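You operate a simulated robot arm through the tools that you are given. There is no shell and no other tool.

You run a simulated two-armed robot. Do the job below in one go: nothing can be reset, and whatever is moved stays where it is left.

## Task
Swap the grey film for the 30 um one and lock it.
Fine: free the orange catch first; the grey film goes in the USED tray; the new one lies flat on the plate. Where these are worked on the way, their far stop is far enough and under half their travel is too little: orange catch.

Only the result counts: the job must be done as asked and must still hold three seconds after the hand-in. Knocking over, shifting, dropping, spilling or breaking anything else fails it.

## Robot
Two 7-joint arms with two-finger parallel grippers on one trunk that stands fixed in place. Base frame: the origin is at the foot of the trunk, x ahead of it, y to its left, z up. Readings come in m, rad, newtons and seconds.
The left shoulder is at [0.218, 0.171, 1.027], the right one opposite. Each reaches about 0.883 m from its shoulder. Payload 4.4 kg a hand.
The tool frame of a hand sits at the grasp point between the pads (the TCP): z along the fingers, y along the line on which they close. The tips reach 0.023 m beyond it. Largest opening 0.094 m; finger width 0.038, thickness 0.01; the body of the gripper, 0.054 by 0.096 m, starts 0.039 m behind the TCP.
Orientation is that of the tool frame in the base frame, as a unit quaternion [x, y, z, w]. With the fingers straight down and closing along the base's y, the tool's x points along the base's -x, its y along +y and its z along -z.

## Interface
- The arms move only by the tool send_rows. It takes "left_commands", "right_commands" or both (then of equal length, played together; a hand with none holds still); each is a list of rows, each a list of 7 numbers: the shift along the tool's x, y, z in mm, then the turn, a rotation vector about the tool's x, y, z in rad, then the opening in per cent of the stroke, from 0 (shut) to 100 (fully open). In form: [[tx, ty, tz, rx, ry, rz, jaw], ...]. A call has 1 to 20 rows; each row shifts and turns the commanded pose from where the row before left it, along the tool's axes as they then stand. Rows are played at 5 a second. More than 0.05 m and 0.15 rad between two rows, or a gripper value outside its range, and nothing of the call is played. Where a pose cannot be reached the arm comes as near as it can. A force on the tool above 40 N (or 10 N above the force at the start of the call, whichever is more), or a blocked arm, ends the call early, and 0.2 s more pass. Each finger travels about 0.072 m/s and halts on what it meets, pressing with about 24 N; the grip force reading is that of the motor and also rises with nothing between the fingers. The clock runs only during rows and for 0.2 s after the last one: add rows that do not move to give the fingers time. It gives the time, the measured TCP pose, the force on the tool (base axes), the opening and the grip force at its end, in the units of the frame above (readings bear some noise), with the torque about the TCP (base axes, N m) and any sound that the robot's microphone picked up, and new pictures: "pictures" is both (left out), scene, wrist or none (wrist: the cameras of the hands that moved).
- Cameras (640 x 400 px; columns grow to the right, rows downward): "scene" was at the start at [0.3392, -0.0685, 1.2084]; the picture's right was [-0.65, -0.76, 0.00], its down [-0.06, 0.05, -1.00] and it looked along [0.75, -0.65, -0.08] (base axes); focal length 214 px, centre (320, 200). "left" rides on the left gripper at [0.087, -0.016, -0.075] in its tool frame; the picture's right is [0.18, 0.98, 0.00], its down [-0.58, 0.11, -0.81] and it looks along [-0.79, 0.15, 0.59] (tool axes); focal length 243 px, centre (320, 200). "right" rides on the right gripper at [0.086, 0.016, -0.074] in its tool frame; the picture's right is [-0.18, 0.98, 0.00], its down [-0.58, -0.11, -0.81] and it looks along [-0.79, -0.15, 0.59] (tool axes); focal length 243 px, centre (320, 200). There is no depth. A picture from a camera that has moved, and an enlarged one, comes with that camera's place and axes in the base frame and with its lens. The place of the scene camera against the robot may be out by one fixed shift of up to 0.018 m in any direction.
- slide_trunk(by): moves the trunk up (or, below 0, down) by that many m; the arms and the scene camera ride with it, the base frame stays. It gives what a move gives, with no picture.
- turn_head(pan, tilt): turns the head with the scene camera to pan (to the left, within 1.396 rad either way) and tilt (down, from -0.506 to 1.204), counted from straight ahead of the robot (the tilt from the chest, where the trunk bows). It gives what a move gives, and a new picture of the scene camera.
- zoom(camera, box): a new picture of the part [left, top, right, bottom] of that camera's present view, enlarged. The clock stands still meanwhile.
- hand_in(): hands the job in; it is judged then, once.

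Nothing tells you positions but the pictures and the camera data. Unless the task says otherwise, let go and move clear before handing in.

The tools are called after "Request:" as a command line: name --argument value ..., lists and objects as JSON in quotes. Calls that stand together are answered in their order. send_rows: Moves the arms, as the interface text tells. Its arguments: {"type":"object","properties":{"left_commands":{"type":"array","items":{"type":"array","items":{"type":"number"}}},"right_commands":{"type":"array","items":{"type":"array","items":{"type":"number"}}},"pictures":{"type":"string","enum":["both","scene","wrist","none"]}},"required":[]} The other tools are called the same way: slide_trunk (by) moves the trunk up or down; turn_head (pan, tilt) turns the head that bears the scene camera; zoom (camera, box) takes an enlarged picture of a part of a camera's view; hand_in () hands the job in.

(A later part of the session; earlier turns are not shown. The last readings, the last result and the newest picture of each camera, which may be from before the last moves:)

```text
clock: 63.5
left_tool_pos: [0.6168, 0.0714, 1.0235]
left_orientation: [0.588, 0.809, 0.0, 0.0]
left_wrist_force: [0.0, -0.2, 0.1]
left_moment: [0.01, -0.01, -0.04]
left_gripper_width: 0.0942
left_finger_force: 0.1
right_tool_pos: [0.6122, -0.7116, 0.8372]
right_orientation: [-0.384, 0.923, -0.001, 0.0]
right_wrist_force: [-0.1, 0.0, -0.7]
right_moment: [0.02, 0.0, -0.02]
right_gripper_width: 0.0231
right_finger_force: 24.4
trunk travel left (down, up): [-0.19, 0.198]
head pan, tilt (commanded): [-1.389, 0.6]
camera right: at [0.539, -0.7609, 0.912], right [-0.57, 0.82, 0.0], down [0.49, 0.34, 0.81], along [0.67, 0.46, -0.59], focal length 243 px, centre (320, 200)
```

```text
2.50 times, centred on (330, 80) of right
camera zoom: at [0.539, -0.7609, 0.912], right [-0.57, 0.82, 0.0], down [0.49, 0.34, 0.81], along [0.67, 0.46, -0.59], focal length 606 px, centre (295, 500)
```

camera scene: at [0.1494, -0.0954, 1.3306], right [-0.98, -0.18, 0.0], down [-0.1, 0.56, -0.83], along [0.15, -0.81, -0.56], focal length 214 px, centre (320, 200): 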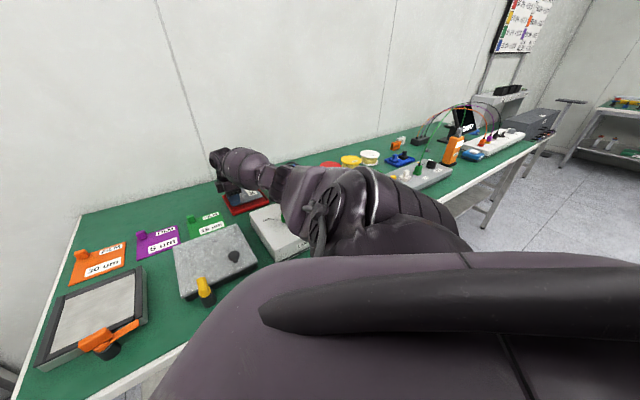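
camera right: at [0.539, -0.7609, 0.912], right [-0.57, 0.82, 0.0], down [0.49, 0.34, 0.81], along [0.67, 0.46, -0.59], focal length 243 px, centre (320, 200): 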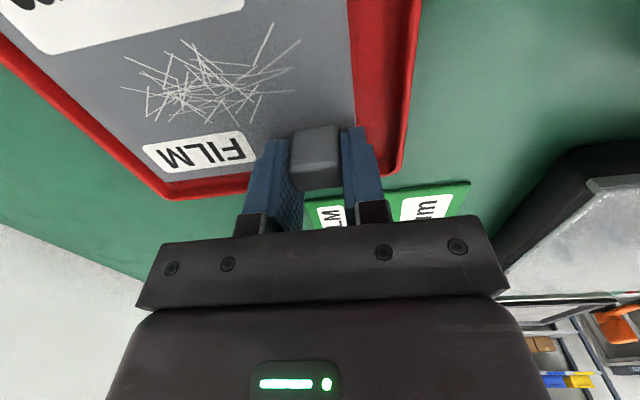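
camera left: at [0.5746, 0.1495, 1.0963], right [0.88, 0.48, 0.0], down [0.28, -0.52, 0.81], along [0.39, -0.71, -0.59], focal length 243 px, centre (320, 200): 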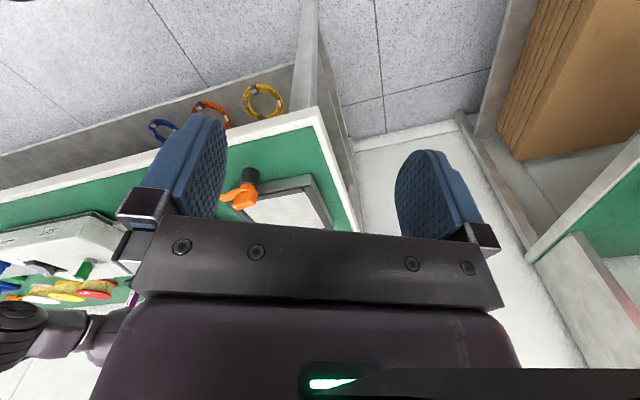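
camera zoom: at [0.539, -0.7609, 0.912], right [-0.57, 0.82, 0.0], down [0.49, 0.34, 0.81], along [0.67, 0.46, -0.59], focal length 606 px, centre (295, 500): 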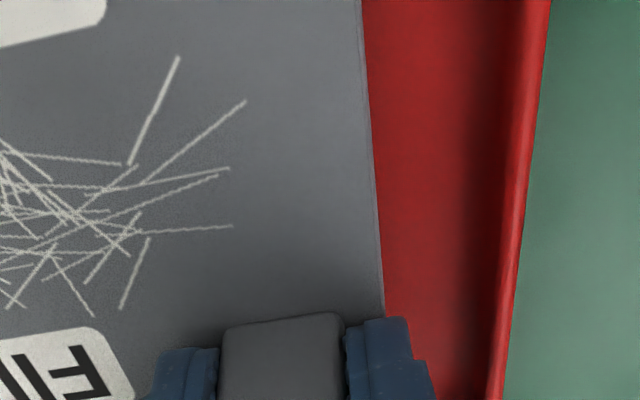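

The film sits too close to the tray's back wall (about 4 mm) with ample room in front, so I'll lift slightly, shift 9 mm toward the front, and lower again.

Request:
send_rows --right_commands '[[0, 0, -8, 0, 0, 0, 0], [0, 9, 0, 0, 0, 0, 0], [0, 0, 8, 0, 0, 0, 0], [0, 0, 4, 0, 0, 0, 0], [0, 0, 3, 0, 0, 0, 0], [0, 0, 0, 0, 0, 0, 0]]' --pictures "wrist"

Request:
zoom --camera "right" --box '[120, 0, 440, 220]'

Request:
zoom --camera "scene" --box '[200, 160, 300, 240]'

```text
clock: 64.9
left_tool_pos: [0.6161, 0.0727, 1.0233]
left_orientation: [0.588, 0.809, -0.001, 0.0]
left_wrist_force: [-0.2, -0.1, -0.6]
left_moment: [-0.02, -0.02, -0.02]
left_gripper_width: 0.0943
left_finger_force: 0.0
right_tool_pos: [0.6064, -0.7047, 0.8326]
right_orientation: [-0.383, 0.924, -0.002, 0.001]
right_wrist_force: [-0.1, -0.8, 6.5]
right_moment: [0.16, 0.06, 0.05]
right_gripper_width: 0.0232
right_finger_force: 23.7
trunk travel left (down, up): [-0.19, 0.198]
head pan, tilt (commanded): [-1.389, 0.6]
camera right: at [0.5329, -0.7538, 0.9063], right [-0.57, 0.82, 0.0], down [0.48, 0.34, 0.81], along [0.67, 0.45, -0.59], focal length 243 px, centre (320, 200)
```

right: 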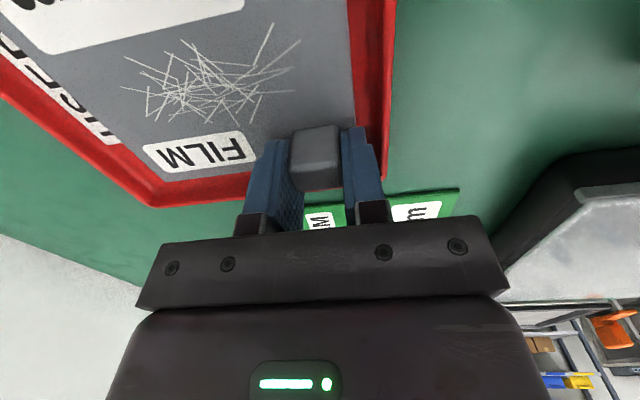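

```text
1.82 times, centred on (280, 110) of right
camera zoom: at [0.5329, -0.7538, 0.9063], right [-0.57, 0.82, 0.0], down [0.48, 0.34, 0.81], along [0.67, 0.45, -0.59], focal length 441 px, centre (393, 364)
```

zoom: 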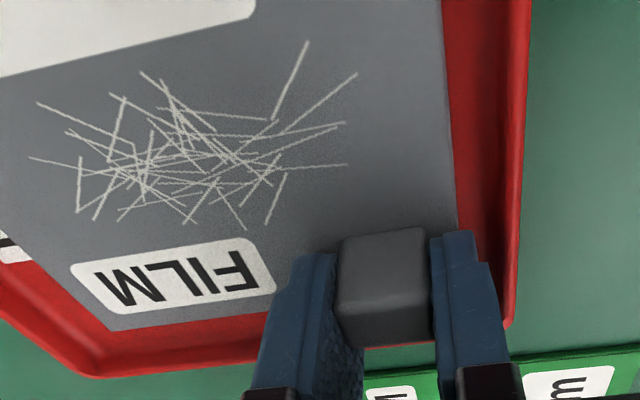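

```text
5.00 times, centred on (250, 200) of scene
camera zoom: at [0.149, -0.0951, 1.3308], right [-0.98, -0.18, 0.0], down [-0.1, 0.56, -0.83], along [0.15, -0.81, -0.56], focal length 1072 px, centre (670, 200)
```

zoom: 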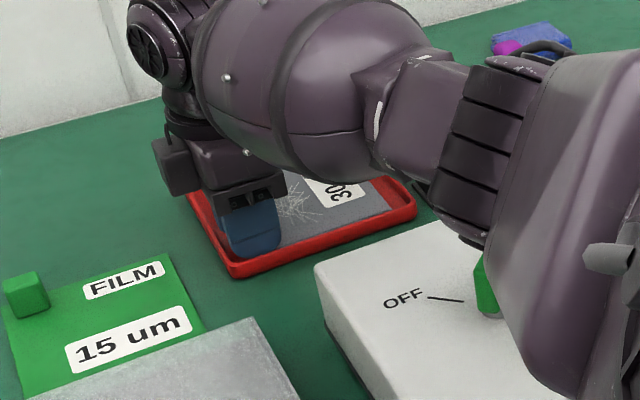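

The film touches the tray floor (6.5 N) with margins all round. I'll open the jaws just a few millimetres so as not to push the rim, and rise straight up.

Request:
send_rows --right_commands '[[0, 0, 0, 0, 0, 0, 34], [0, 0, 0, 0, 0, 0, 34], [0, 0, 0, 0, 0, 0, 34], [0, 0, -4, 0, 0, 0, 34], [0, 0, -8, 0, 0, 0, 34], [0, 0, -20, 0, 0, 0, 34], [0, 0, -30, 0, 0, 0, 34], [0, 0, 0, 0, 0, 0, 34]]' --pictures "both"

Request:
zoom --camera "right" --box '[120, 0, 440, 220]'

Request:
zoom --camera "scene" --box '[200, 140, 300, 240]'

```text
clock: 66.7
left_tool_pos: [0.6154, 0.0708, 1.0242]
left_orientation: [0.589, 0.808, 0.0, 0.0]
left_wrist_force: [0.3, 0.3, 0.1]
left_moment: [-0.01, 0.05, 0.01]
left_gripper_width: 0.094
left_finger_force: 0.0
right_tool_pos: [0.6066, -0.7058, 0.8898]
right_orientation: [-0.384, 0.923, 0.0, 0.0]
right_wrist_force: [-0.4, 0.8, -0.6]
right_moment: [-0.01, 0.0, -0.01]
right_gripper_width: 0.0318
right_finger_force: 0.1
trunk travel left (down, up): [-0.19, 0.198]
head pan, tilt (commanded): [-1.389, 0.6]
camera scene: at [0.15, -0.0956, 1.3304], right [-0.98, -0.18, 0.0], down [-0.1, 0.56, -0.82], along [0.15, -0.81, -0.57], focal length 214 px, centre (320, 200)
camera right: at [0.5336, -0.7551, 0.9655], right [-0.57, 0.82, 0.0], down [0.49, 0.34, 0.81], along [0.67, 0.46, -0.59], focal length 243 px, centre (320, 200)
```

scene: 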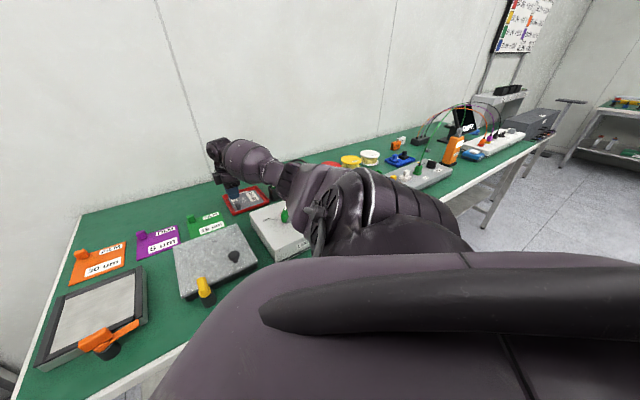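
right: 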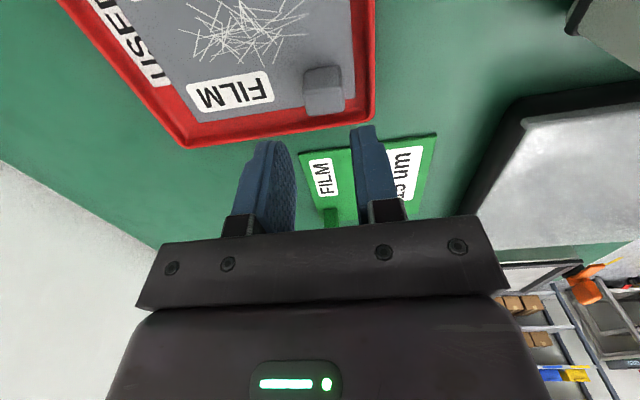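

```text
1.82 times, centred on (280, 110) of right
camera zoom: at [0.5336, -0.7551, 0.9655], right [-0.57, 0.82, 0.0], down [0.49, 0.34, 0.81], along [0.67, 0.46, -0.59], focal length 441 px, centre (393, 364)
```

zoom: 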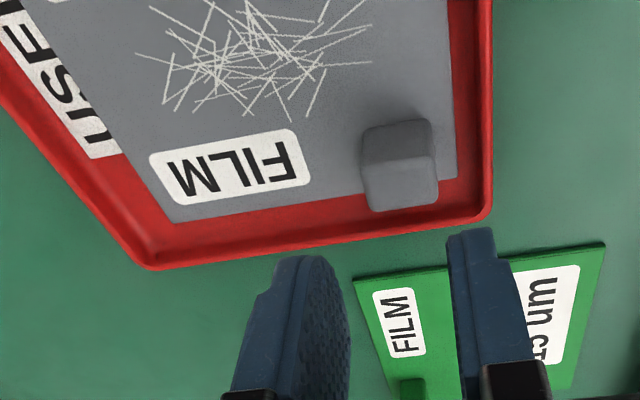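

```text
4.00 times, centred on (250, 190) of scene
camera zoom: at [0.15, -0.0956, 1.3304], right [-0.98, -0.18, 0.0], down [-0.1, 0.56, -0.82], along [0.15, -0.81, -0.57], focal length 858 px, centre (600, 240)
```

zoom: 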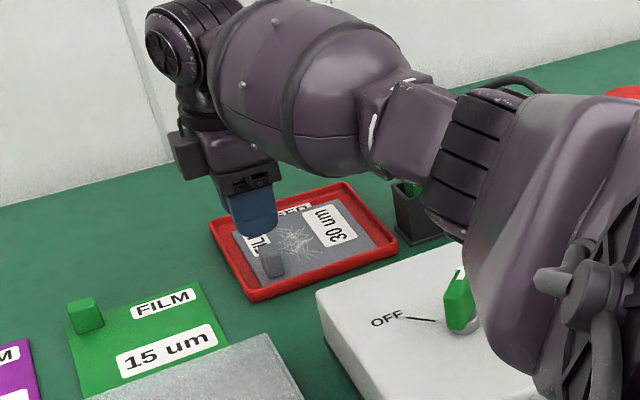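

The grey film lies flat in the USED tray. Now I'll rise, turn the hand back to its earlier yaw, and head toward the orange 30 um film, bringing the trunk back down afterwards.

Request:
send_rows --left_commands '[[0, 0, -25, 0, 0, 0, 100], [0, 0, -25, 0, 0, 0, 100], [0, 0, -25, 0, 0, 0, 100], [0, 0, -25, 0, 0, 0, 100], [0, 0, 0, 0, 0, 0, 100], [0, 0, 0, 0, 0, 0, 100], [0, 0, 0, 0, 0, 0, 100], [0, 0, 0, 0, 0, 0, 100], [0, 0, 0, 0, 0, 0, 100], [0, 0, 0, 0, 0, 0, 100], [0, 0, 0, 0, 0, 0, 100], [0, 0, 0, 0, 0, 0, 100], [0, 0, 0, 0, 0, 0, 100], [0, 0, 0, 0, 0, 0, 100], [0, 0, 0, 0, 0, 0, 100], [0, 0, 0, 0, 0, 0, 100], [0, 0, 0, 0, 0, 0, 100]]' --right_commands '[[0, 0, -36, 0, 0, 0, 34], [0, 0, -36, 0, 0, 0, 34], [0, 0, -36, 0, 0, 0, 34], [0, 0, -36, 0, 0, 0, 34], [0, 0, -36, 0, 0, 0, 48], [-41, 0, 0, 0, 0, 0.1427, 48], [0, 0, 0, 0, 0, 0.1427, 48], [0, 0, 0, 0, 0, 0.1427, 48], [0, 0, 0, 0, 0, 0.1427, 48], [0, 0, 0, 0, 0, 0.1427, 48], [0, 0, 0, 0, 0, 0.1427, 48], [0, 0, 0, 0, 0, 0.1427, 48], [0, 0, 0, 0, 0, 0.1427, 48], [0, 0, 0, 0, 0, 0.1427, 48], [0, 0, 0, 0, 0, 0.1427, 48], [0, 0, 0, 0, 0, 0.1427, 48], [0, 0, 0, 0, 0, 0, 48]]' --pictures "none"

Request:
turn_head --pan -0.9 --tilt 0.6

```text
clock: 70.3
left_tool_pos: [0.6157, 0.0693, 1.1217]
left_orientation: [0.588, 0.809, 0.001, 0.0]
left_wrist_force: [-0.7, 0.4, 0.7]
left_moment: [0.0, 0.03, 0.0]
left_gripper_width: 0.0941
left_finger_force: 0.0
right_tool_pos: [0.635, -0.6753, 1.0714]
right_orientation: [0.382, 0.924, 0.0, 0.0]
right_wrist_force: [-0.7, -0.1, 0.2]
right_moment: [-0.02, -0.02, -0.02]
right_gripper_width: 0.0452
right_finger_force: 0.0
trunk travel left (down, up): [-0.19, 0.198]
head pan, tilt (commanded): [-1.389, 0.6]
```

```text
clock: 71.2
left_tool_pos: [0.6183, 0.0715, 1.1213]
left_orientation: [0.589, 0.808, 0.0, 0.0]
left_wrist_force: [0.0, 0.0, 0.0]
left_moment: [0.05, 0.02, 0.01]
left_gripper_width: 0.0939
left_finger_force: 0.1
right_tool_pos: [0.6348, -0.674, 1.0713]
right_orientation: [0.382, 0.924, 0.0, 0.0]
right_wrist_force: [0.2, 0.4, -0.1]
right_moment: [-0.03, 0.02, -0.01]
right_gripper_width: 0.0449
right_finger_force: 0.1
trunk travel left (down, up): [-0.19, 0.198]
head pan, tilt (commanded): [-0.901, 0.6]
camera scene: at [0.1885, -0.0779, 1.3305], right [-0.78, -0.62, 0.0], down [-0.35, 0.44, -0.83], along [0.51, -0.65, -0.56], focal length 214 px, centre (320, 200)
```

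scene: 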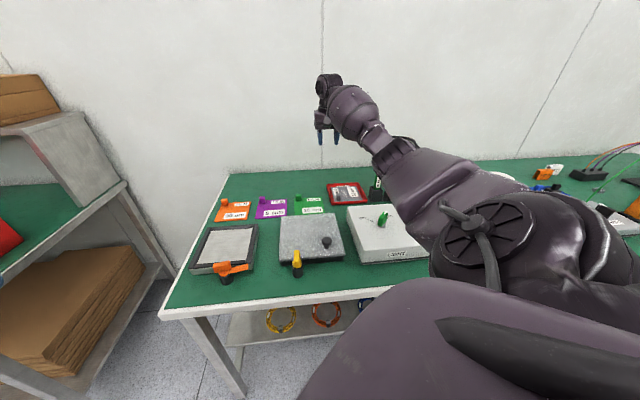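

Everything is clear. I'll slide the hand back toward the films at height, then lower the trunk to its starting height.

Request:
send_rows --right_commands '[[16.3, 36.4, 0, 0, 0, 0, 48], [16.3, 36.4, 0, 0, 0, 0, 48], [16.3, 36.4, 0, 0, 0, 0, 48], [16.3, 36.4, 0, 0, 0, 0, 48], [16.3, 36.4, 0, 0, 0, 0, 48], [16.3, 36.4, 0, 0, 0, 0, 48]]' --pictures "none"

Request:
slide_trunk --by -0.14

Request:
turn_head --pan -0.6 --tilt 0.6

```text
clock: 72.6
left_tool_pos: [0.6178, 0.0714, 1.1214]
left_orientation: [0.588, 0.809, -0.001, 0.0]
left_wrist_force: [0.2, 0.6, 0.1]
left_moment: [0.01, 0.02, -0.02]
left_gripper_width: 0.0939
left_finger_force: 0.0
right_tool_pos: [0.7202, -0.4524, 1.0718]
right_orientation: [0.382, 0.924, 0.001, 0.001]
right_wrist_force: [-0.3, -0.3, 0.1]
right_moment: [-0.04, 0.03, -0.01]
right_gripper_width: 0.0451
right_finger_force: 0.1
trunk travel left (down, up): [-0.19, 0.198]
head pan, tilt (commanded): [-0.901, 0.6]
```

```text
clock: 74.3
left_tool_pos: [0.6161, 0.0701, 0.9847]
left_orientation: [0.588, 0.809, 0.001, 0.002]
left_wrist_force: [-0.5, 0.7, -0.3]
left_moment: [-0.02, -0.04, 0.03]
left_gripper_width: 0.0945
left_finger_force: 0.1
right_tool_pos: [0.7188, -0.4517, 0.9334]
right_orientation: [0.382, 0.924, -0.001, 0.003]
right_wrist_force: [-0.5, 0.1, 0.3]
right_moment: [-0.01, -0.03, 0.01]
right_gripper_width: 0.045
right_finger_force: 0.0
trunk travel left (down, up): [-0.05, 0.338]
head pan, tilt (commanded): [-0.901, 0.6]
```

```text
clock: 75.1
left_tool_pos: [0.6182, 0.0706, 0.9822]
left_orientation: [0.589, 0.808, 0.0, 0.001]
left_wrist_force: [0.2, 0.7, 0.5]
left_moment: [-0.02, -0.02, 0.02]
left_gripper_width: 0.0941
left_finger_force: 0.0
right_tool_pos: [0.7195, -0.4513, 0.9314]
right_orientation: [0.382, 0.924, -0.001, 0.0]
right_wrist_force: [-0.2, -0.3, 0.7]
right_moment: [-0.01, 0.01, -0.02]
right_gripper_width: 0.0453
right_finger_force: 0.1
trunk travel left (down, up): [-0.05, 0.338]
head pan, tilt (commanded): [-0.6, 0.6]
camera scene: at [0.3427, -0.0586, 1.1601], right [-0.57, -0.82, 0.0], down [-0.47, 0.32, -0.83], along [0.68, -0.47, -0.56], focal length 214 px, centre (320, 200)
```

scene: 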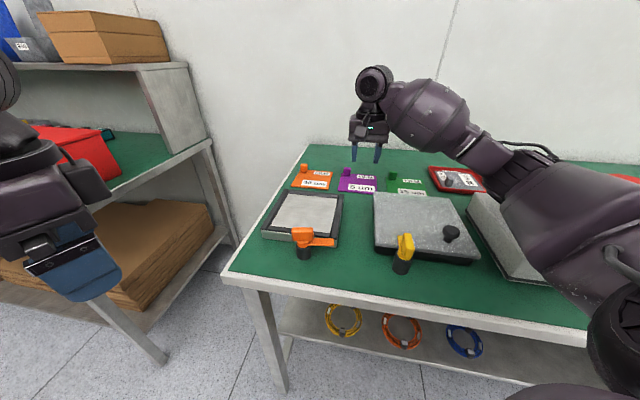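

Trunk is back down and the hand is level above the purple film. I'll move over toward the orange film's tab to look at it.

Request:
send_rows --right_commands '[[-12.3, 41, 0, 0, 0, 0, 48], [-12.3, 41, 0, 0, 0, 0, 48], [-12.3, 41, 0, 0, 0, 0, 48], [-12.3, 41, 0, 0, 0, 0, 48], [0, 0, 0, 0, 0, 0, 48]]' --pictures "both"

Request:
zoom --camera "right" --box '[220, 20, 440, 230]'

Request:
zoom --camera "scene" --box '[260, 140, 400, 240]'

```text
clock: 76.3
left_tool_pos: [0.6176, 0.071, 0.982]
left_orientation: [0.589, 0.808, 0.0, 0.002]
left_wrist_force: [-0.1, 0.0, -0.3]
left_moment: [-0.02, 0.0, 0.0]
left_gripper_width: 0.0939
left_finger_force: 0.1
right_tool_pos: [0.8718, -0.368, 0.9328]
right_orientation: [0.381, 0.925, 0.0, 0.002]
right_wrist_force: [0.8, 1.7, -0.7]
right_moment: [0.02, 0.02, -0.06]
right_gripper_width: 0.0452
right_finger_force: 0.0
trunk travel left (down, up): [-0.05, 0.338]
head pan, tilt (commanded): [-0.6, 0.6]
camera scene: at [0.3426, -0.0579, 1.1602], right [-0.56, -0.83, 0.0], down [-0.47, 0.32, -0.83], along [0.68, -0.47, -0.56], focal length 214 px, centre (320, 200)
camera right: at [0.821, -0.2952, 1.0073], right [0.82, 0.57, 0.0], down [0.33, -0.49, 0.81], along [0.46, -0.67, -0.59], focal length 243 px, centre (320, 200)
```

scene: 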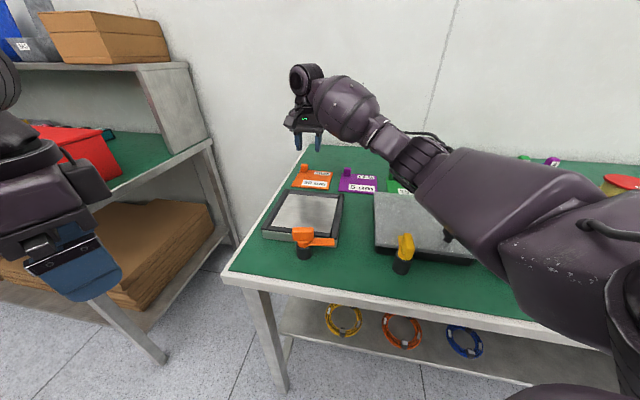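
right: 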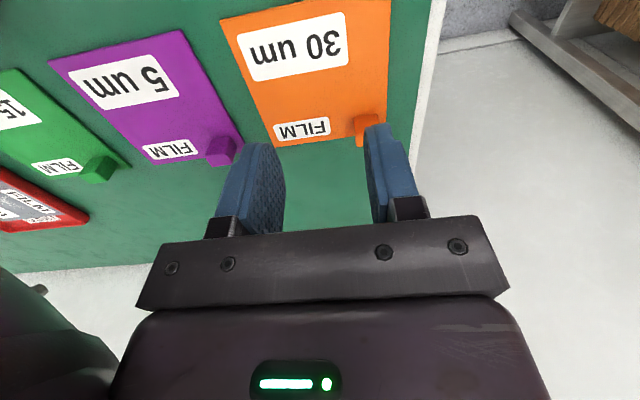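

```text
1.90 times, centred on (330, 125) of right
camera zoom: at [0.821, -0.2952, 1.0073], right [0.82, 0.57, 0.0], down [0.33, -0.49, 0.81], along [0.46, -0.67, -0.59], focal length 462 px, centre (301, 343)
```

zoom: 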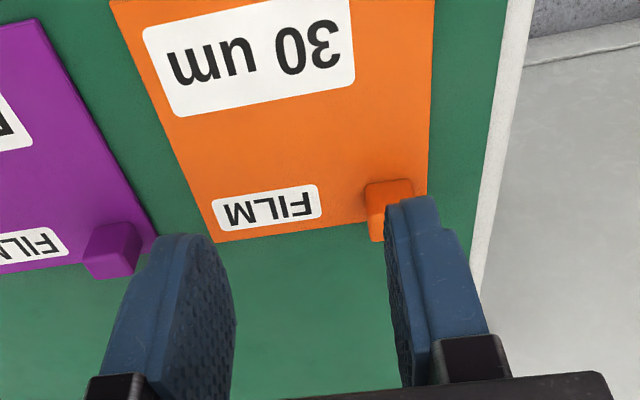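

```text
4.00 times, centred on (330, 190) of scene
camera zoom: at [0.3426, -0.0579, 1.1602], right [-0.56, -0.83, 0.0], down [-0.47, 0.32, -0.83], along [0.68, -0.47, -0.56], focal length 858 px, centre (280, 240)
```

zoom: 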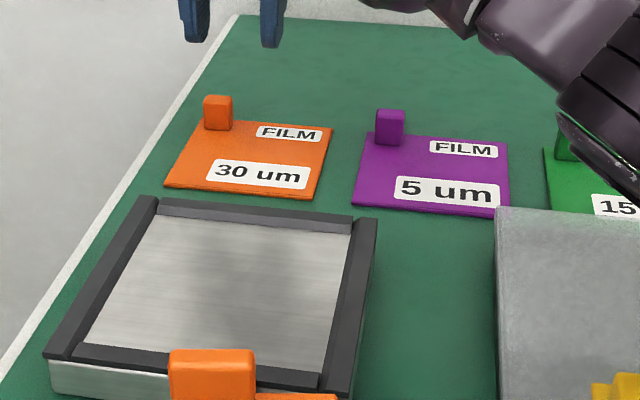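

The orange 30 um film lies at yaw about -0.77; its tab centre should be about (0.944, -0.394). I'll move over it and come down to just above the tab.

Request:
send_rows --right_commands '[[-34.8, 16.3, 0, 0, 0, 0, 48], [-34.8, 16.3, 0, 0, 0, -0.015, 48], [0, 0, 20, 0, 0, 0, 48], [0, 0, 20, 0, 0, 0, 48], [0, 0, 20, 0, 0, 0, 48], [0, 0, 0, 0, 0, 0, 48]]' --pictures "both"

Request:
zoom --camera "right" --box '[230, 60, 410, 240]'

Request:
zoom --camera "left" --box '[0, 180, 200, 400]'

Request:
zoom --camera "scene" --box '[260, 80, 520, 280]'

```text
clock: 77.7
left_tool_pos: [0.6166, 0.0692, 0.9831]
left_orientation: [0.588, 0.809, 0.0, 0.001]
left_wrist_force: [0.6, 0.0, 0.3]
left_moment: [-0.03, -0.03, -0.01]
left_gripper_width: 0.0939
left_finger_force: 0.1
right_tool_pos: [0.9437, -0.3946, 0.8715]
right_orientation: [0.375, 0.927, 0.0, 0.002]
right_wrist_force: [0.6, 0.7, 0.1]
right_moment: [0.03, 0.03, 0.01]
right_gripper_width: 0.0449
right_finger_force: 0.1
trunk travel left (down, up): [-0.05, 0.338]
head pan, tilt (commanded): [-0.6, 0.6]
camera scene: at [0.3424, -0.0586, 1.1603], right [-0.57, -0.82, 0.0], down [-0.47, 0.32, -0.83], along [0.68, -0.47, -0.56], focal length 214 px, centre (320, 200)
camera right: at [0.8916, -0.323, 0.9458], right [0.82, 0.58, 0.0], down [0.34, -0.48, 0.81], along [0.47, -0.66, -0.59], focal length 243 px, centre (320, 200)
```

scene: 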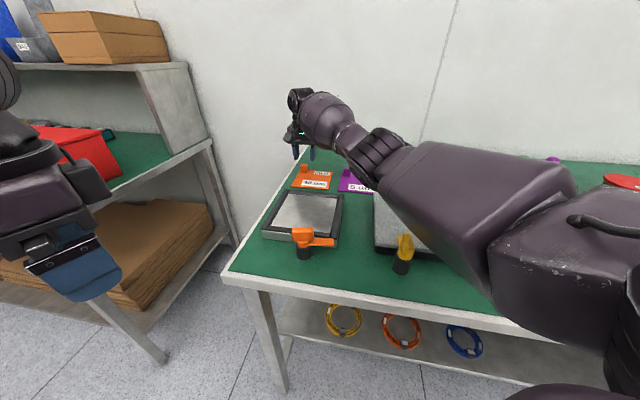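
right: 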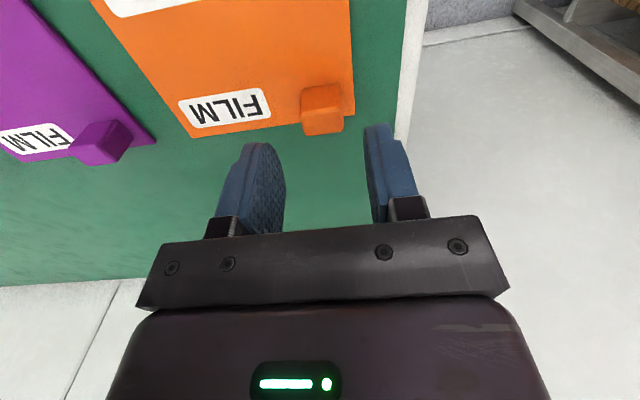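

```text
2.22 times, centred on (320, 150) of right
camera zoom: at [0.8916, -0.323, 0.9458], right [0.82, 0.58, 0.0], down [0.34, -0.48, 0.81], along [0.47, -0.66, -0.59], focal length 539 px, centre (320, 311)
```

zoom: 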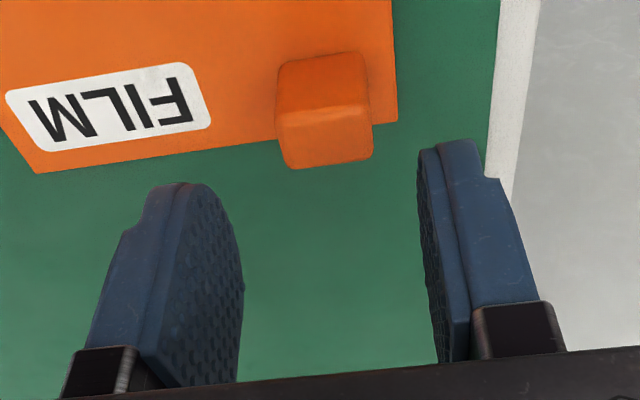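

```text
1.82 times, centred on (100, 290) of left
camera zoom: at [0.5753, 0.1486, 1.0561], right [0.88, 0.48, 0.0], down [0.28, -0.52, 0.81], along [0.39, -0.71, -0.59], focal length 441 px, centre (720, 36)
```

zoom: 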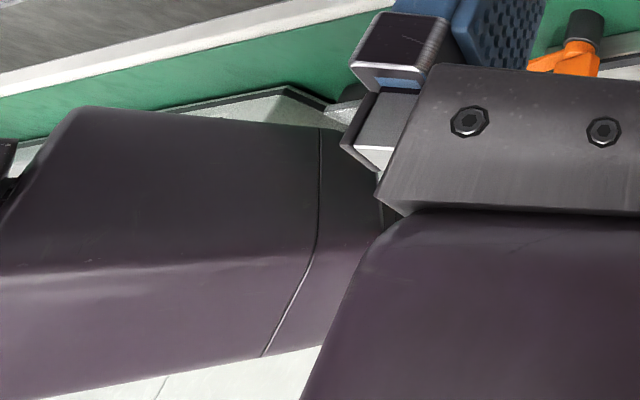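

```text
2.00 times, centred on (390, 180) of scene
camera zoom: at [0.3424, -0.0586, 1.1603], right [-0.57, -0.82, 0.0], down [-0.47, 0.32, -0.83], along [0.68, -0.47, -0.56], focal length 429 px, centre (180, 240)
```

zoom: 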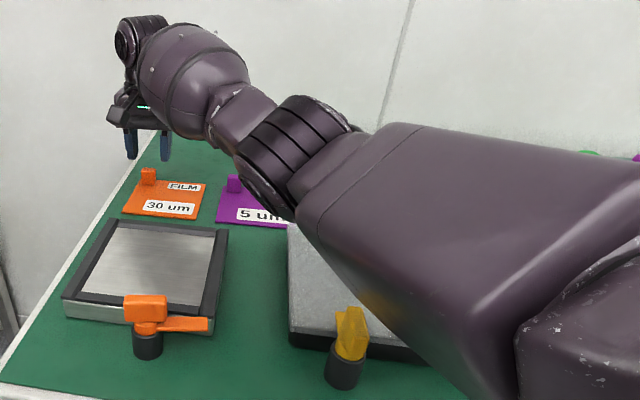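

The tab is well centred between the fingers; the upper arm stays about 4 cm above the yellow catch. I'll descend to grip the tab's upper 15 mm and close.

Request:
send_rows --right_commands '[[-2, 0, 15, 0, 0, 0, 48], [0, 0, 12, 0, 0, 0, 48], [0, 0, 10, 0, 0, 0, 48], [0, 0, 0, 0, 0, 0, 48], [0, 0, 0, 0, 0, 0, 15], [0, 0, 0, 0, 0, 0, 0], [0, 0, 0, 0, 0, 0, 0], [0, 0, 0, 0, 0, 0, 0]]' --pictures "both"

Request:
zoom --camera "right" --box '[230, 60, 410, 240]'

Request:
zoom --camera "scene" --box '[260, 100, 520, 300]'

```text
clock: 79.5
left_tool_pos: [0.6176, 0.0698, 0.9825]
left_orientation: [0.588, 0.809, 0.0, 0.001]
left_wrist_force: [0.3, -0.1, -0.3]
left_moment: [0.03, 0.01, 0.02]
left_gripper_width: 0.0942
left_finger_force: 0.0
right_tool_pos: [0.9434, -0.3962, 0.8337]
right_orientation: [0.375, 0.927, -0.001, 0.0]
right_wrist_force: [0.9, 0.5, 0.3]
right_moment: [-0.01, -0.01, -0.02]
right_gripper_width: 0.0232
right_finger_force: 23.8
trunk travel left (down, up): [-0.05, 0.338]
head pan, tilt (commanded): [-0.6, 0.6]
camera scene: at [0.3428, -0.0585, 1.16], right [-0.57, -0.82, 0.0], down [-0.47, 0.32, -0.83], along [0.68, -0.47, -0.56], focal length 214 px, centre (320, 200)
camera right: at [0.8922, -0.3251, 0.909], right [0.82, 0.58, 0.0], down [0.34, -0.48, 0.81], along [0.47, -0.66, -0.59], focal length 243 px, centre (320, 200)
```

scene: 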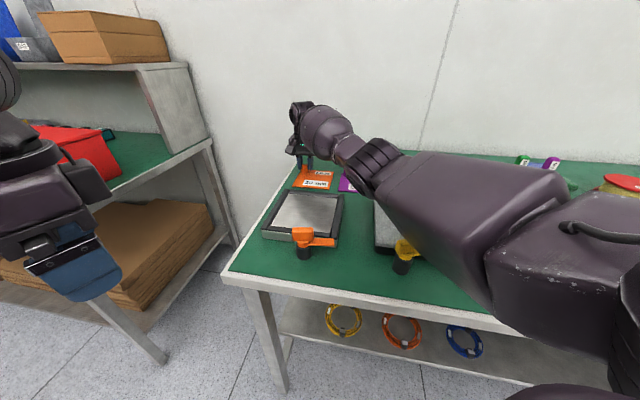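
right: 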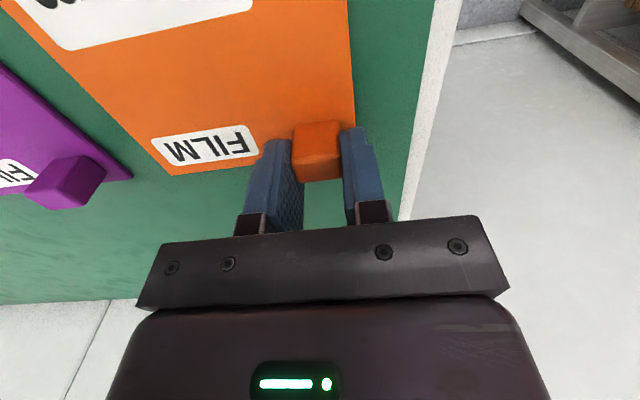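

```text
2.22 times, centred on (320, 150) of right
camera zoom: at [0.8922, -0.3251, 0.909], right [0.82, 0.58, 0.0], down [0.34, -0.48, 0.81], along [0.47, -0.66, -0.59], focal length 539 px, centre (320, 311)
```

zoom: 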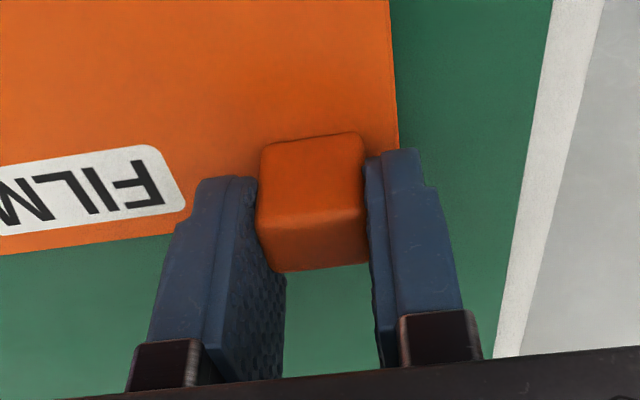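

```text
2.00 times, centred on (390, 200) of scene
camera zoom: at [0.3428, -0.0585, 1.16], right [-0.57, -0.82, 0.0], down [-0.47, 0.32, -0.83], along [0.68, -0.47, -0.56], focal length 429 px, centre (180, 200)
```

zoom: 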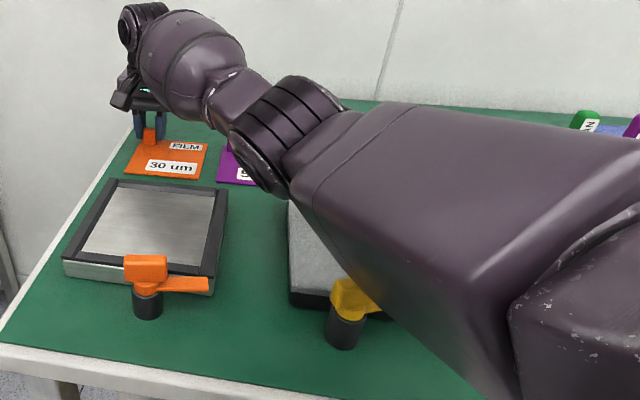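

The orange tab is gripped (23.2 mm). I'll lift carefully and carry it over the empty plate.

Request:
send_rows --right_commands '[[0, 0, -3, 0, 0, 0, 0], [0, 0, -5, 0, 0, 0, 0], [0, 0, -12, 0, 0, 0, 0], [0, 0, -30, 0, 0, 0, 0], [0, 0, -40, 0, 0, 0, 0], [0, 0, -26, 0, 0, 0, 0], [41.6, -5, 0, 0, 0, 0, 0], [41.6, -5, 0, 0, 0, 0, 0], [41.6, -5, 0, 0, 0, 0, 0], [41.6, -5, 0, 0, 0, 0, 0], [41.7, -5, 0, 0, 0, 0.015, 0], [0, 0, 0, 0, 0, 0, 0]]' --pictures "both"

Request:
zoom --camera "scene" --box '[230, 120, 400, 260]'

```text
clock: 82.1
left_tool_pos: [0.6184, 0.07, 0.9819]
left_orientation: [0.589, 0.808, 0.0, 0.001]
left_wrist_force: [0.5, -0.2, -0.1]
left_moment: [-0.01, 0.01, 0.03]
left_gripper_width: 0.094
left_finger_force: 0.1
right_tool_pos: [0.7728, -0.2712, 0.9495]
right_orientation: [0.382, 0.924, -0.002, 0.0]
right_wrist_force: [0.2, -0.1, -0.7]
right_moment: [0.02, -0.05, 0.02]
right_gripper_width: 0.023
right_finger_force: 23.7
trunk travel left (down, up): [-0.05, 0.338]
head pan, tilt (commanded): [-0.6, 0.6]
camera scene: at [0.3429, -0.0585, 1.1599], right [-0.57, -0.82, 0.0], down [-0.47, 0.32, -0.83], along [0.68, -0.47, -0.56], focal length 214 px, centre (320, 200)
camera right: at [0.7239, -0.1982, 1.0243], right [0.82, 0.57, 0.0], down [0.33, -0.49, 0.81], along [0.46, -0.67, -0.59], focal length 243 px, centre (320, 200)
```

scene: 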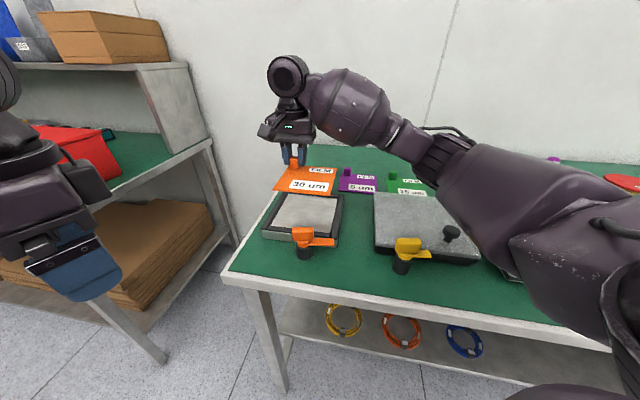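
right: 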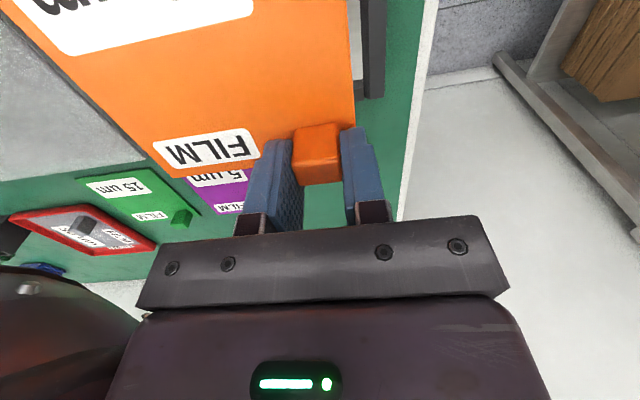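

```text
2.86 times, centred on (315, 190) of scene
camera zoom: at [0.3429, -0.0585, 1.1599], right [-0.57, -0.82, 0.0], down [-0.47, 0.32, -0.83], along [0.68, -0.47, -0.56], focal length 613 px, centre (334, 229)
```

zoom: 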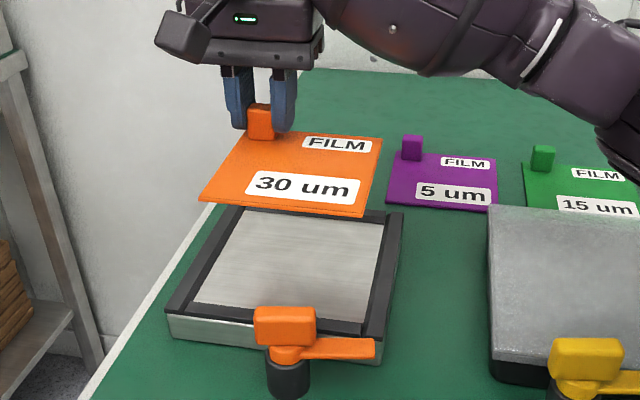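

Film held level over the plate. I notice the yellow catch on the neighbouring fixture has been turned — my upper arm must have brushed it while reaching down for the orange film; I'll put it back later. First I'll lower the film to just above the rails and check alignment.

Request:
send_rows --right_commands '[[-0.8, 3, 20, 0, 0, 0, 0], [0, 0, 20, 0, 0, 0, 0], [0, 0, 18, 0, 0, 0, 0], [0, 0, 0, 0, 0, 0, 0]]' --pictures "both"

Request:
zoom --camera "scene" --box '[240, 150, 370, 260]'

Request:
zoom --camera "right" --box '[60, 0, 420, 220]'

Request:
zoom --camera "scene" --box '[360, 180, 500, 290]'

```text
clock: 83.1
left_tool_pos: [0.6163, 0.071, 0.9836]
left_orientation: [0.588, 0.809, 0.0, -0.001]
left_wrist_force: [-0.6, 0.6, 0.6]
left_moment: [0.0, 0.03, 0.03]
left_gripper_width: 0.0938
left_finger_force: 0.0
right_tool_pos: [0.7802, -0.2674, 0.8921]
right_orientation: [0.382, 0.924, -0.001, 0.002]
right_wrist_force: [0.1, 0.1, -1.0]
right_moment: [-0.02, -0.03, 0.0]
right_gripper_width: 0.0232
right_finger_force: 24.0
trunk travel left (down, up): [-0.05, 0.338]
head pan, tilt (commanded): [-0.6, 0.6]
camera scene: at [0.3425, -0.0585, 1.1603], right [-0.57, -0.82, 0.0], down [-0.47, 0.32, -0.83], along [0.68, -0.47, -0.56], focal length 214 px, centre (320, 200)
camera right: at [0.7288, -0.1954, 0.9675], right [0.82, 0.57, 0.0], down [0.33, -0.49, 0.81], along [0.46, -0.67, -0.59], focal length 243 px, centre (320, 200)
```

scene: 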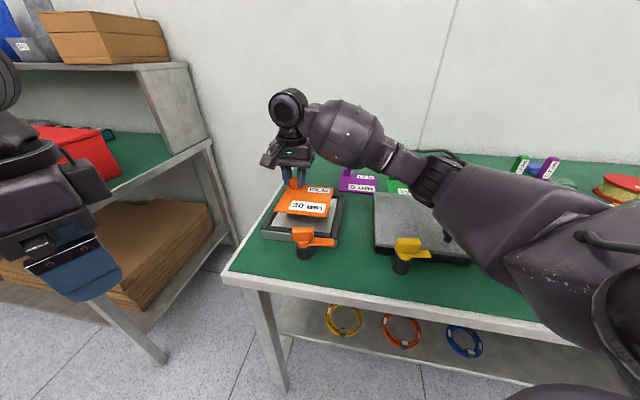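
right: 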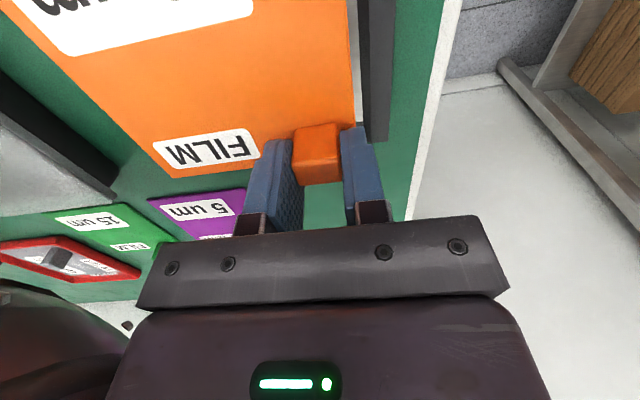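

```text
3.64 times, centred on (305, 205) of scene
camera zoom: at [0.3425, -0.0585, 1.1603], right [-0.57, -0.82, 0.0], down [-0.47, 0.32, -0.83], along [0.68, -0.47, -0.56], focal length 780 px, centre (374, 182)
```

zoom: 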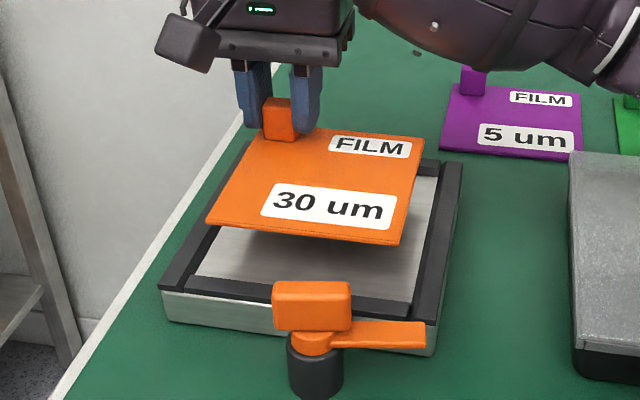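

```text
1.78 times, centred on (240, 110) of right
camera zoom: at [0.7288, -0.1954, 0.9675], right [0.82, 0.57, 0.0], down [0.33, -0.49, 0.81], along [0.46, -0.67, -0.59], focal length 431 px, centre (462, 360)
```

zoom: 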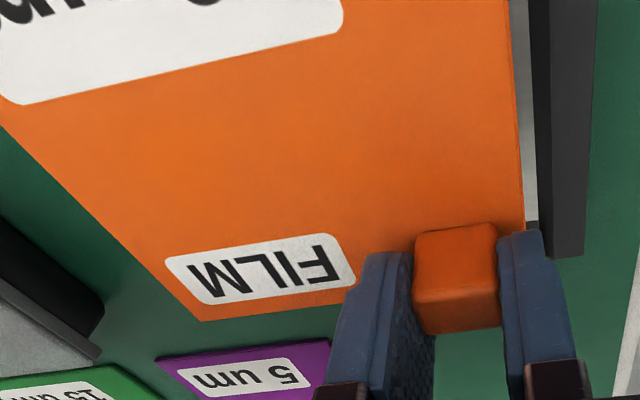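

```text
3.64 times, centred on (430, 235) of scene
camera zoom: at [0.3425, -0.0585, 1.1603], right [-0.57, -0.82, 0.0], down [-0.47, 0.32, -0.83], along [0.68, -0.47, -0.56], focal length 780 px, centre (-80, 73)
```

zoom: 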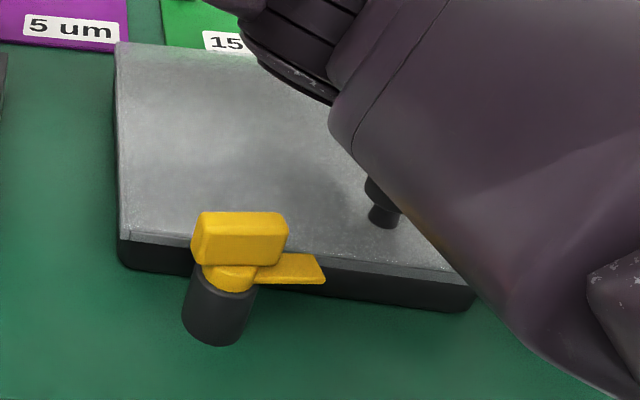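

The film is about 4 mm left of where the grey one sat; I'll correct that and lower closer to the recess.

Request:
send_rows --right_commands '[[1.5, -3.8, 0, 0, 0, 0, 0], [0, 0, 12, 0, 0, 0, 0], [0, 0, 10, 0, 0, 0, 0], [0, 0, 0, 0, 0, 0, 0]]' --pictures "both"

Request:
zoom --camera "scene" --box '[250, 170, 360, 250]'

Request:
zoom --camera "right" --box '[60, 0, 420, 220]'

```text
clock: 84.1
left_tool_pos: [0.6172, 0.0711, 0.9821]
left_orientation: [0.588, 0.809, 0.001, 0.0]
left_wrist_force: [0.1, 0.4, -0.5]
left_moment: [0.03, 0.03, -0.01]
left_gripper_width: 0.0942
left_finger_force: 0.0
right_tool_pos: [0.7758, -0.2695, 0.8716]
right_orientation: [0.382, 0.924, 0.0, 0.002]
right_wrist_force: [-0.3, -0.1, 0.0]
right_moment: [-0.04, 0.05, -0.01]
right_gripper_width: 0.0232
right_finger_force: 24.2
trunk travel left (down, up): [-0.05, 0.338]
head pan, tilt (commanded): [-0.6, 0.6]
camera scene: at [0.3427, -0.0585, 1.1601], right [-0.57, -0.82, 0.0], down [-0.47, 0.32, -0.83], along [0.68, -0.47, -0.56], focal length 214 px, centre (320, 200)
camera right: at [0.7254, -0.1979, 0.945], right [0.82, 0.57, 0.0], down [0.33, -0.49, 0.81], along [0.46, -0.67, -0.59], focal length 243 px, centre (320, 200)
```

scene: 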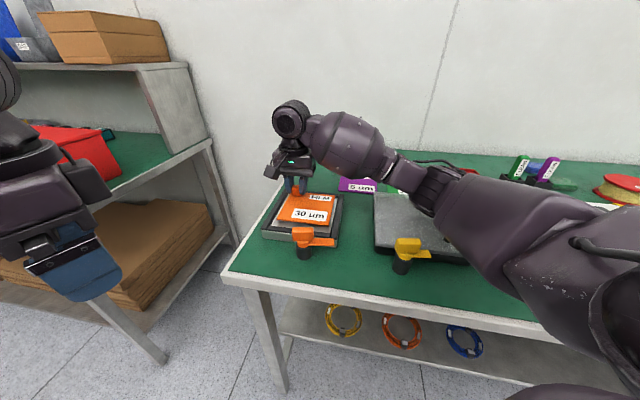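
right: 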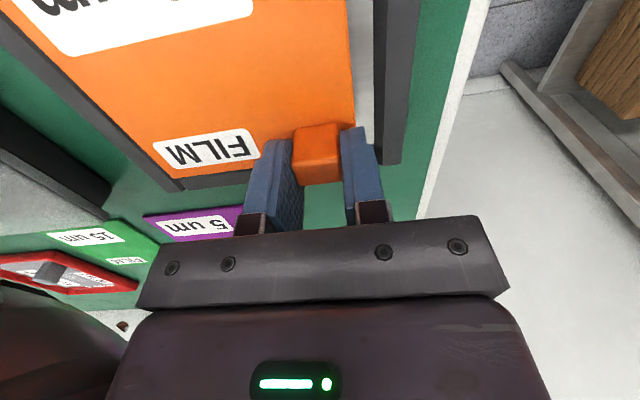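

```text
5.00 times, centred on (305, 210) of scene
camera zoom: at [0.3427, -0.0585, 1.1601], right [-0.57, -0.82, 0.0], down [-0.47, 0.32, -0.83], along [0.68, -0.47, -0.56], focal length 1072 px, centre (395, 150)
```

zoom: 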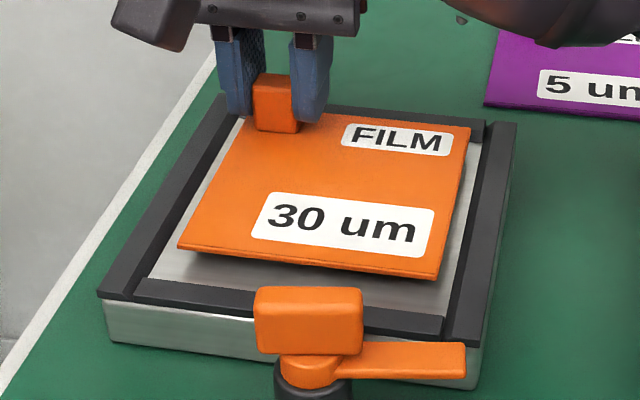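

```text
1.78 times, centred on (240, 110) of right
camera zoom: at [0.7254, -0.1979, 0.945], right [0.82, 0.57, 0.0], down [0.33, -0.49, 0.81], along [0.46, -0.67, -0.59], focal length 431 px, centre (462, 360)
```

zoom: 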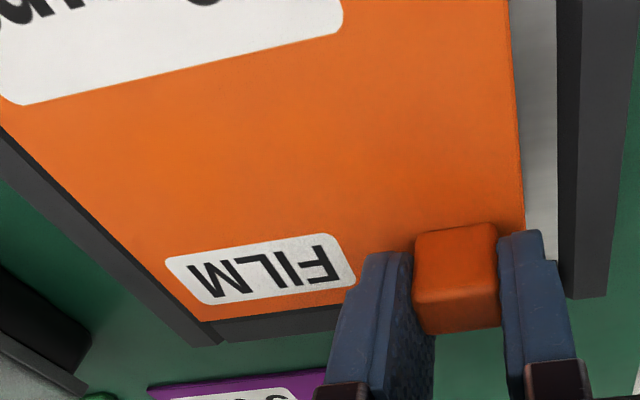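

Position matches the grey film's former place (margins about 8 mm). I'll lower the last 14 mm gently, watching for contact.

Request:
send_rows --right_commands '[[0, 0, 5, 0, 0, 0, 0], [0, 0, 4, 0, 0, 0, 0], [0, 0, 3, 0, 0, 0, 0], [0, 0, 0, 0, 0, 0, 0]]' --pictures "wrist"

Request:
zoom --camera "scene" --box '[250, 170, 360, 250]'

Request:
zoom --camera "right" --box '[60, 0, 420, 220]'

```text
clock: 85.1
left_tool_pos: [0.6179, 0.0693, 0.9836]
left_orientation: [0.589, 0.808, 0.001, 0.0]
left_wrist_force: [-0.9, 0.5, 0.9]
left_moment: [0.02, 0.01, 0.02]
left_gripper_width: 0.094
left_finger_force: 0.0
right_tool_pos: [0.7792, -0.2738, 0.8643]
right_orientation: [0.383, 0.924, 0.0, 0.007]
right_wrist_force: [-0.2, 0.0, -0.3]
right_moment: [-0.02, 0.02, 0.0]
right_gripper_width: 0.023
right_finger_force: 23.9
trunk travel left (down, up): [-0.05, 0.338]
head pan, tilt (commanded): [-0.6, 0.6]
camera right: at [0.7281, -0.2009, 0.9385], right [0.83, 0.56, 0.01], down [0.32, -0.49, 0.81], along [0.46, -0.67, -0.58], focal length 243 px, centre (320, 200)
```

right: 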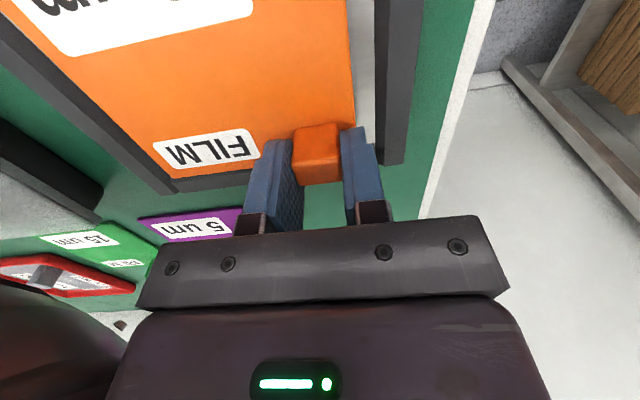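

```text
5.00 times, centred on (305, 210) of scene
camera zoom: at [0.3439, -0.0591, 1.1607], right [-0.57, -0.82, 0.0], down [-0.47, 0.32, -0.82], along [0.68, -0.47, -0.57], focal length 1072 px, centre (395, 150)
```

zoom: 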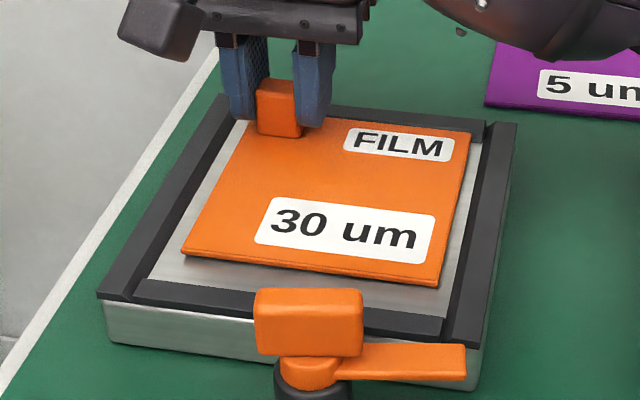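

```text
1.78 times, centred on (240, 110) of right
camera zoom: at [0.7281, -0.2009, 0.9385], right [0.83, 0.56, 0.01], down [0.32, -0.49, 0.81], along [0.46, -0.67, -0.58], focal length 431 px, centre (462, 360)
```

zoom: 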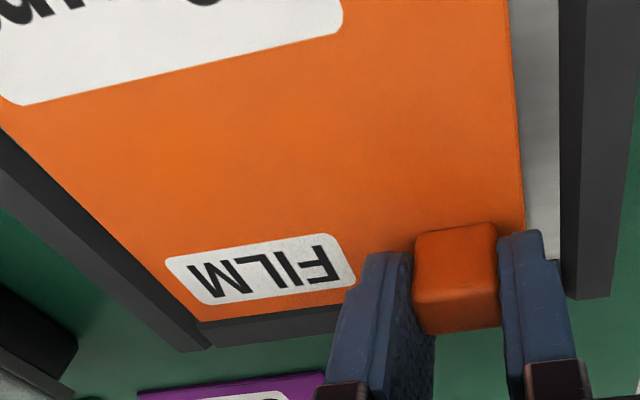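

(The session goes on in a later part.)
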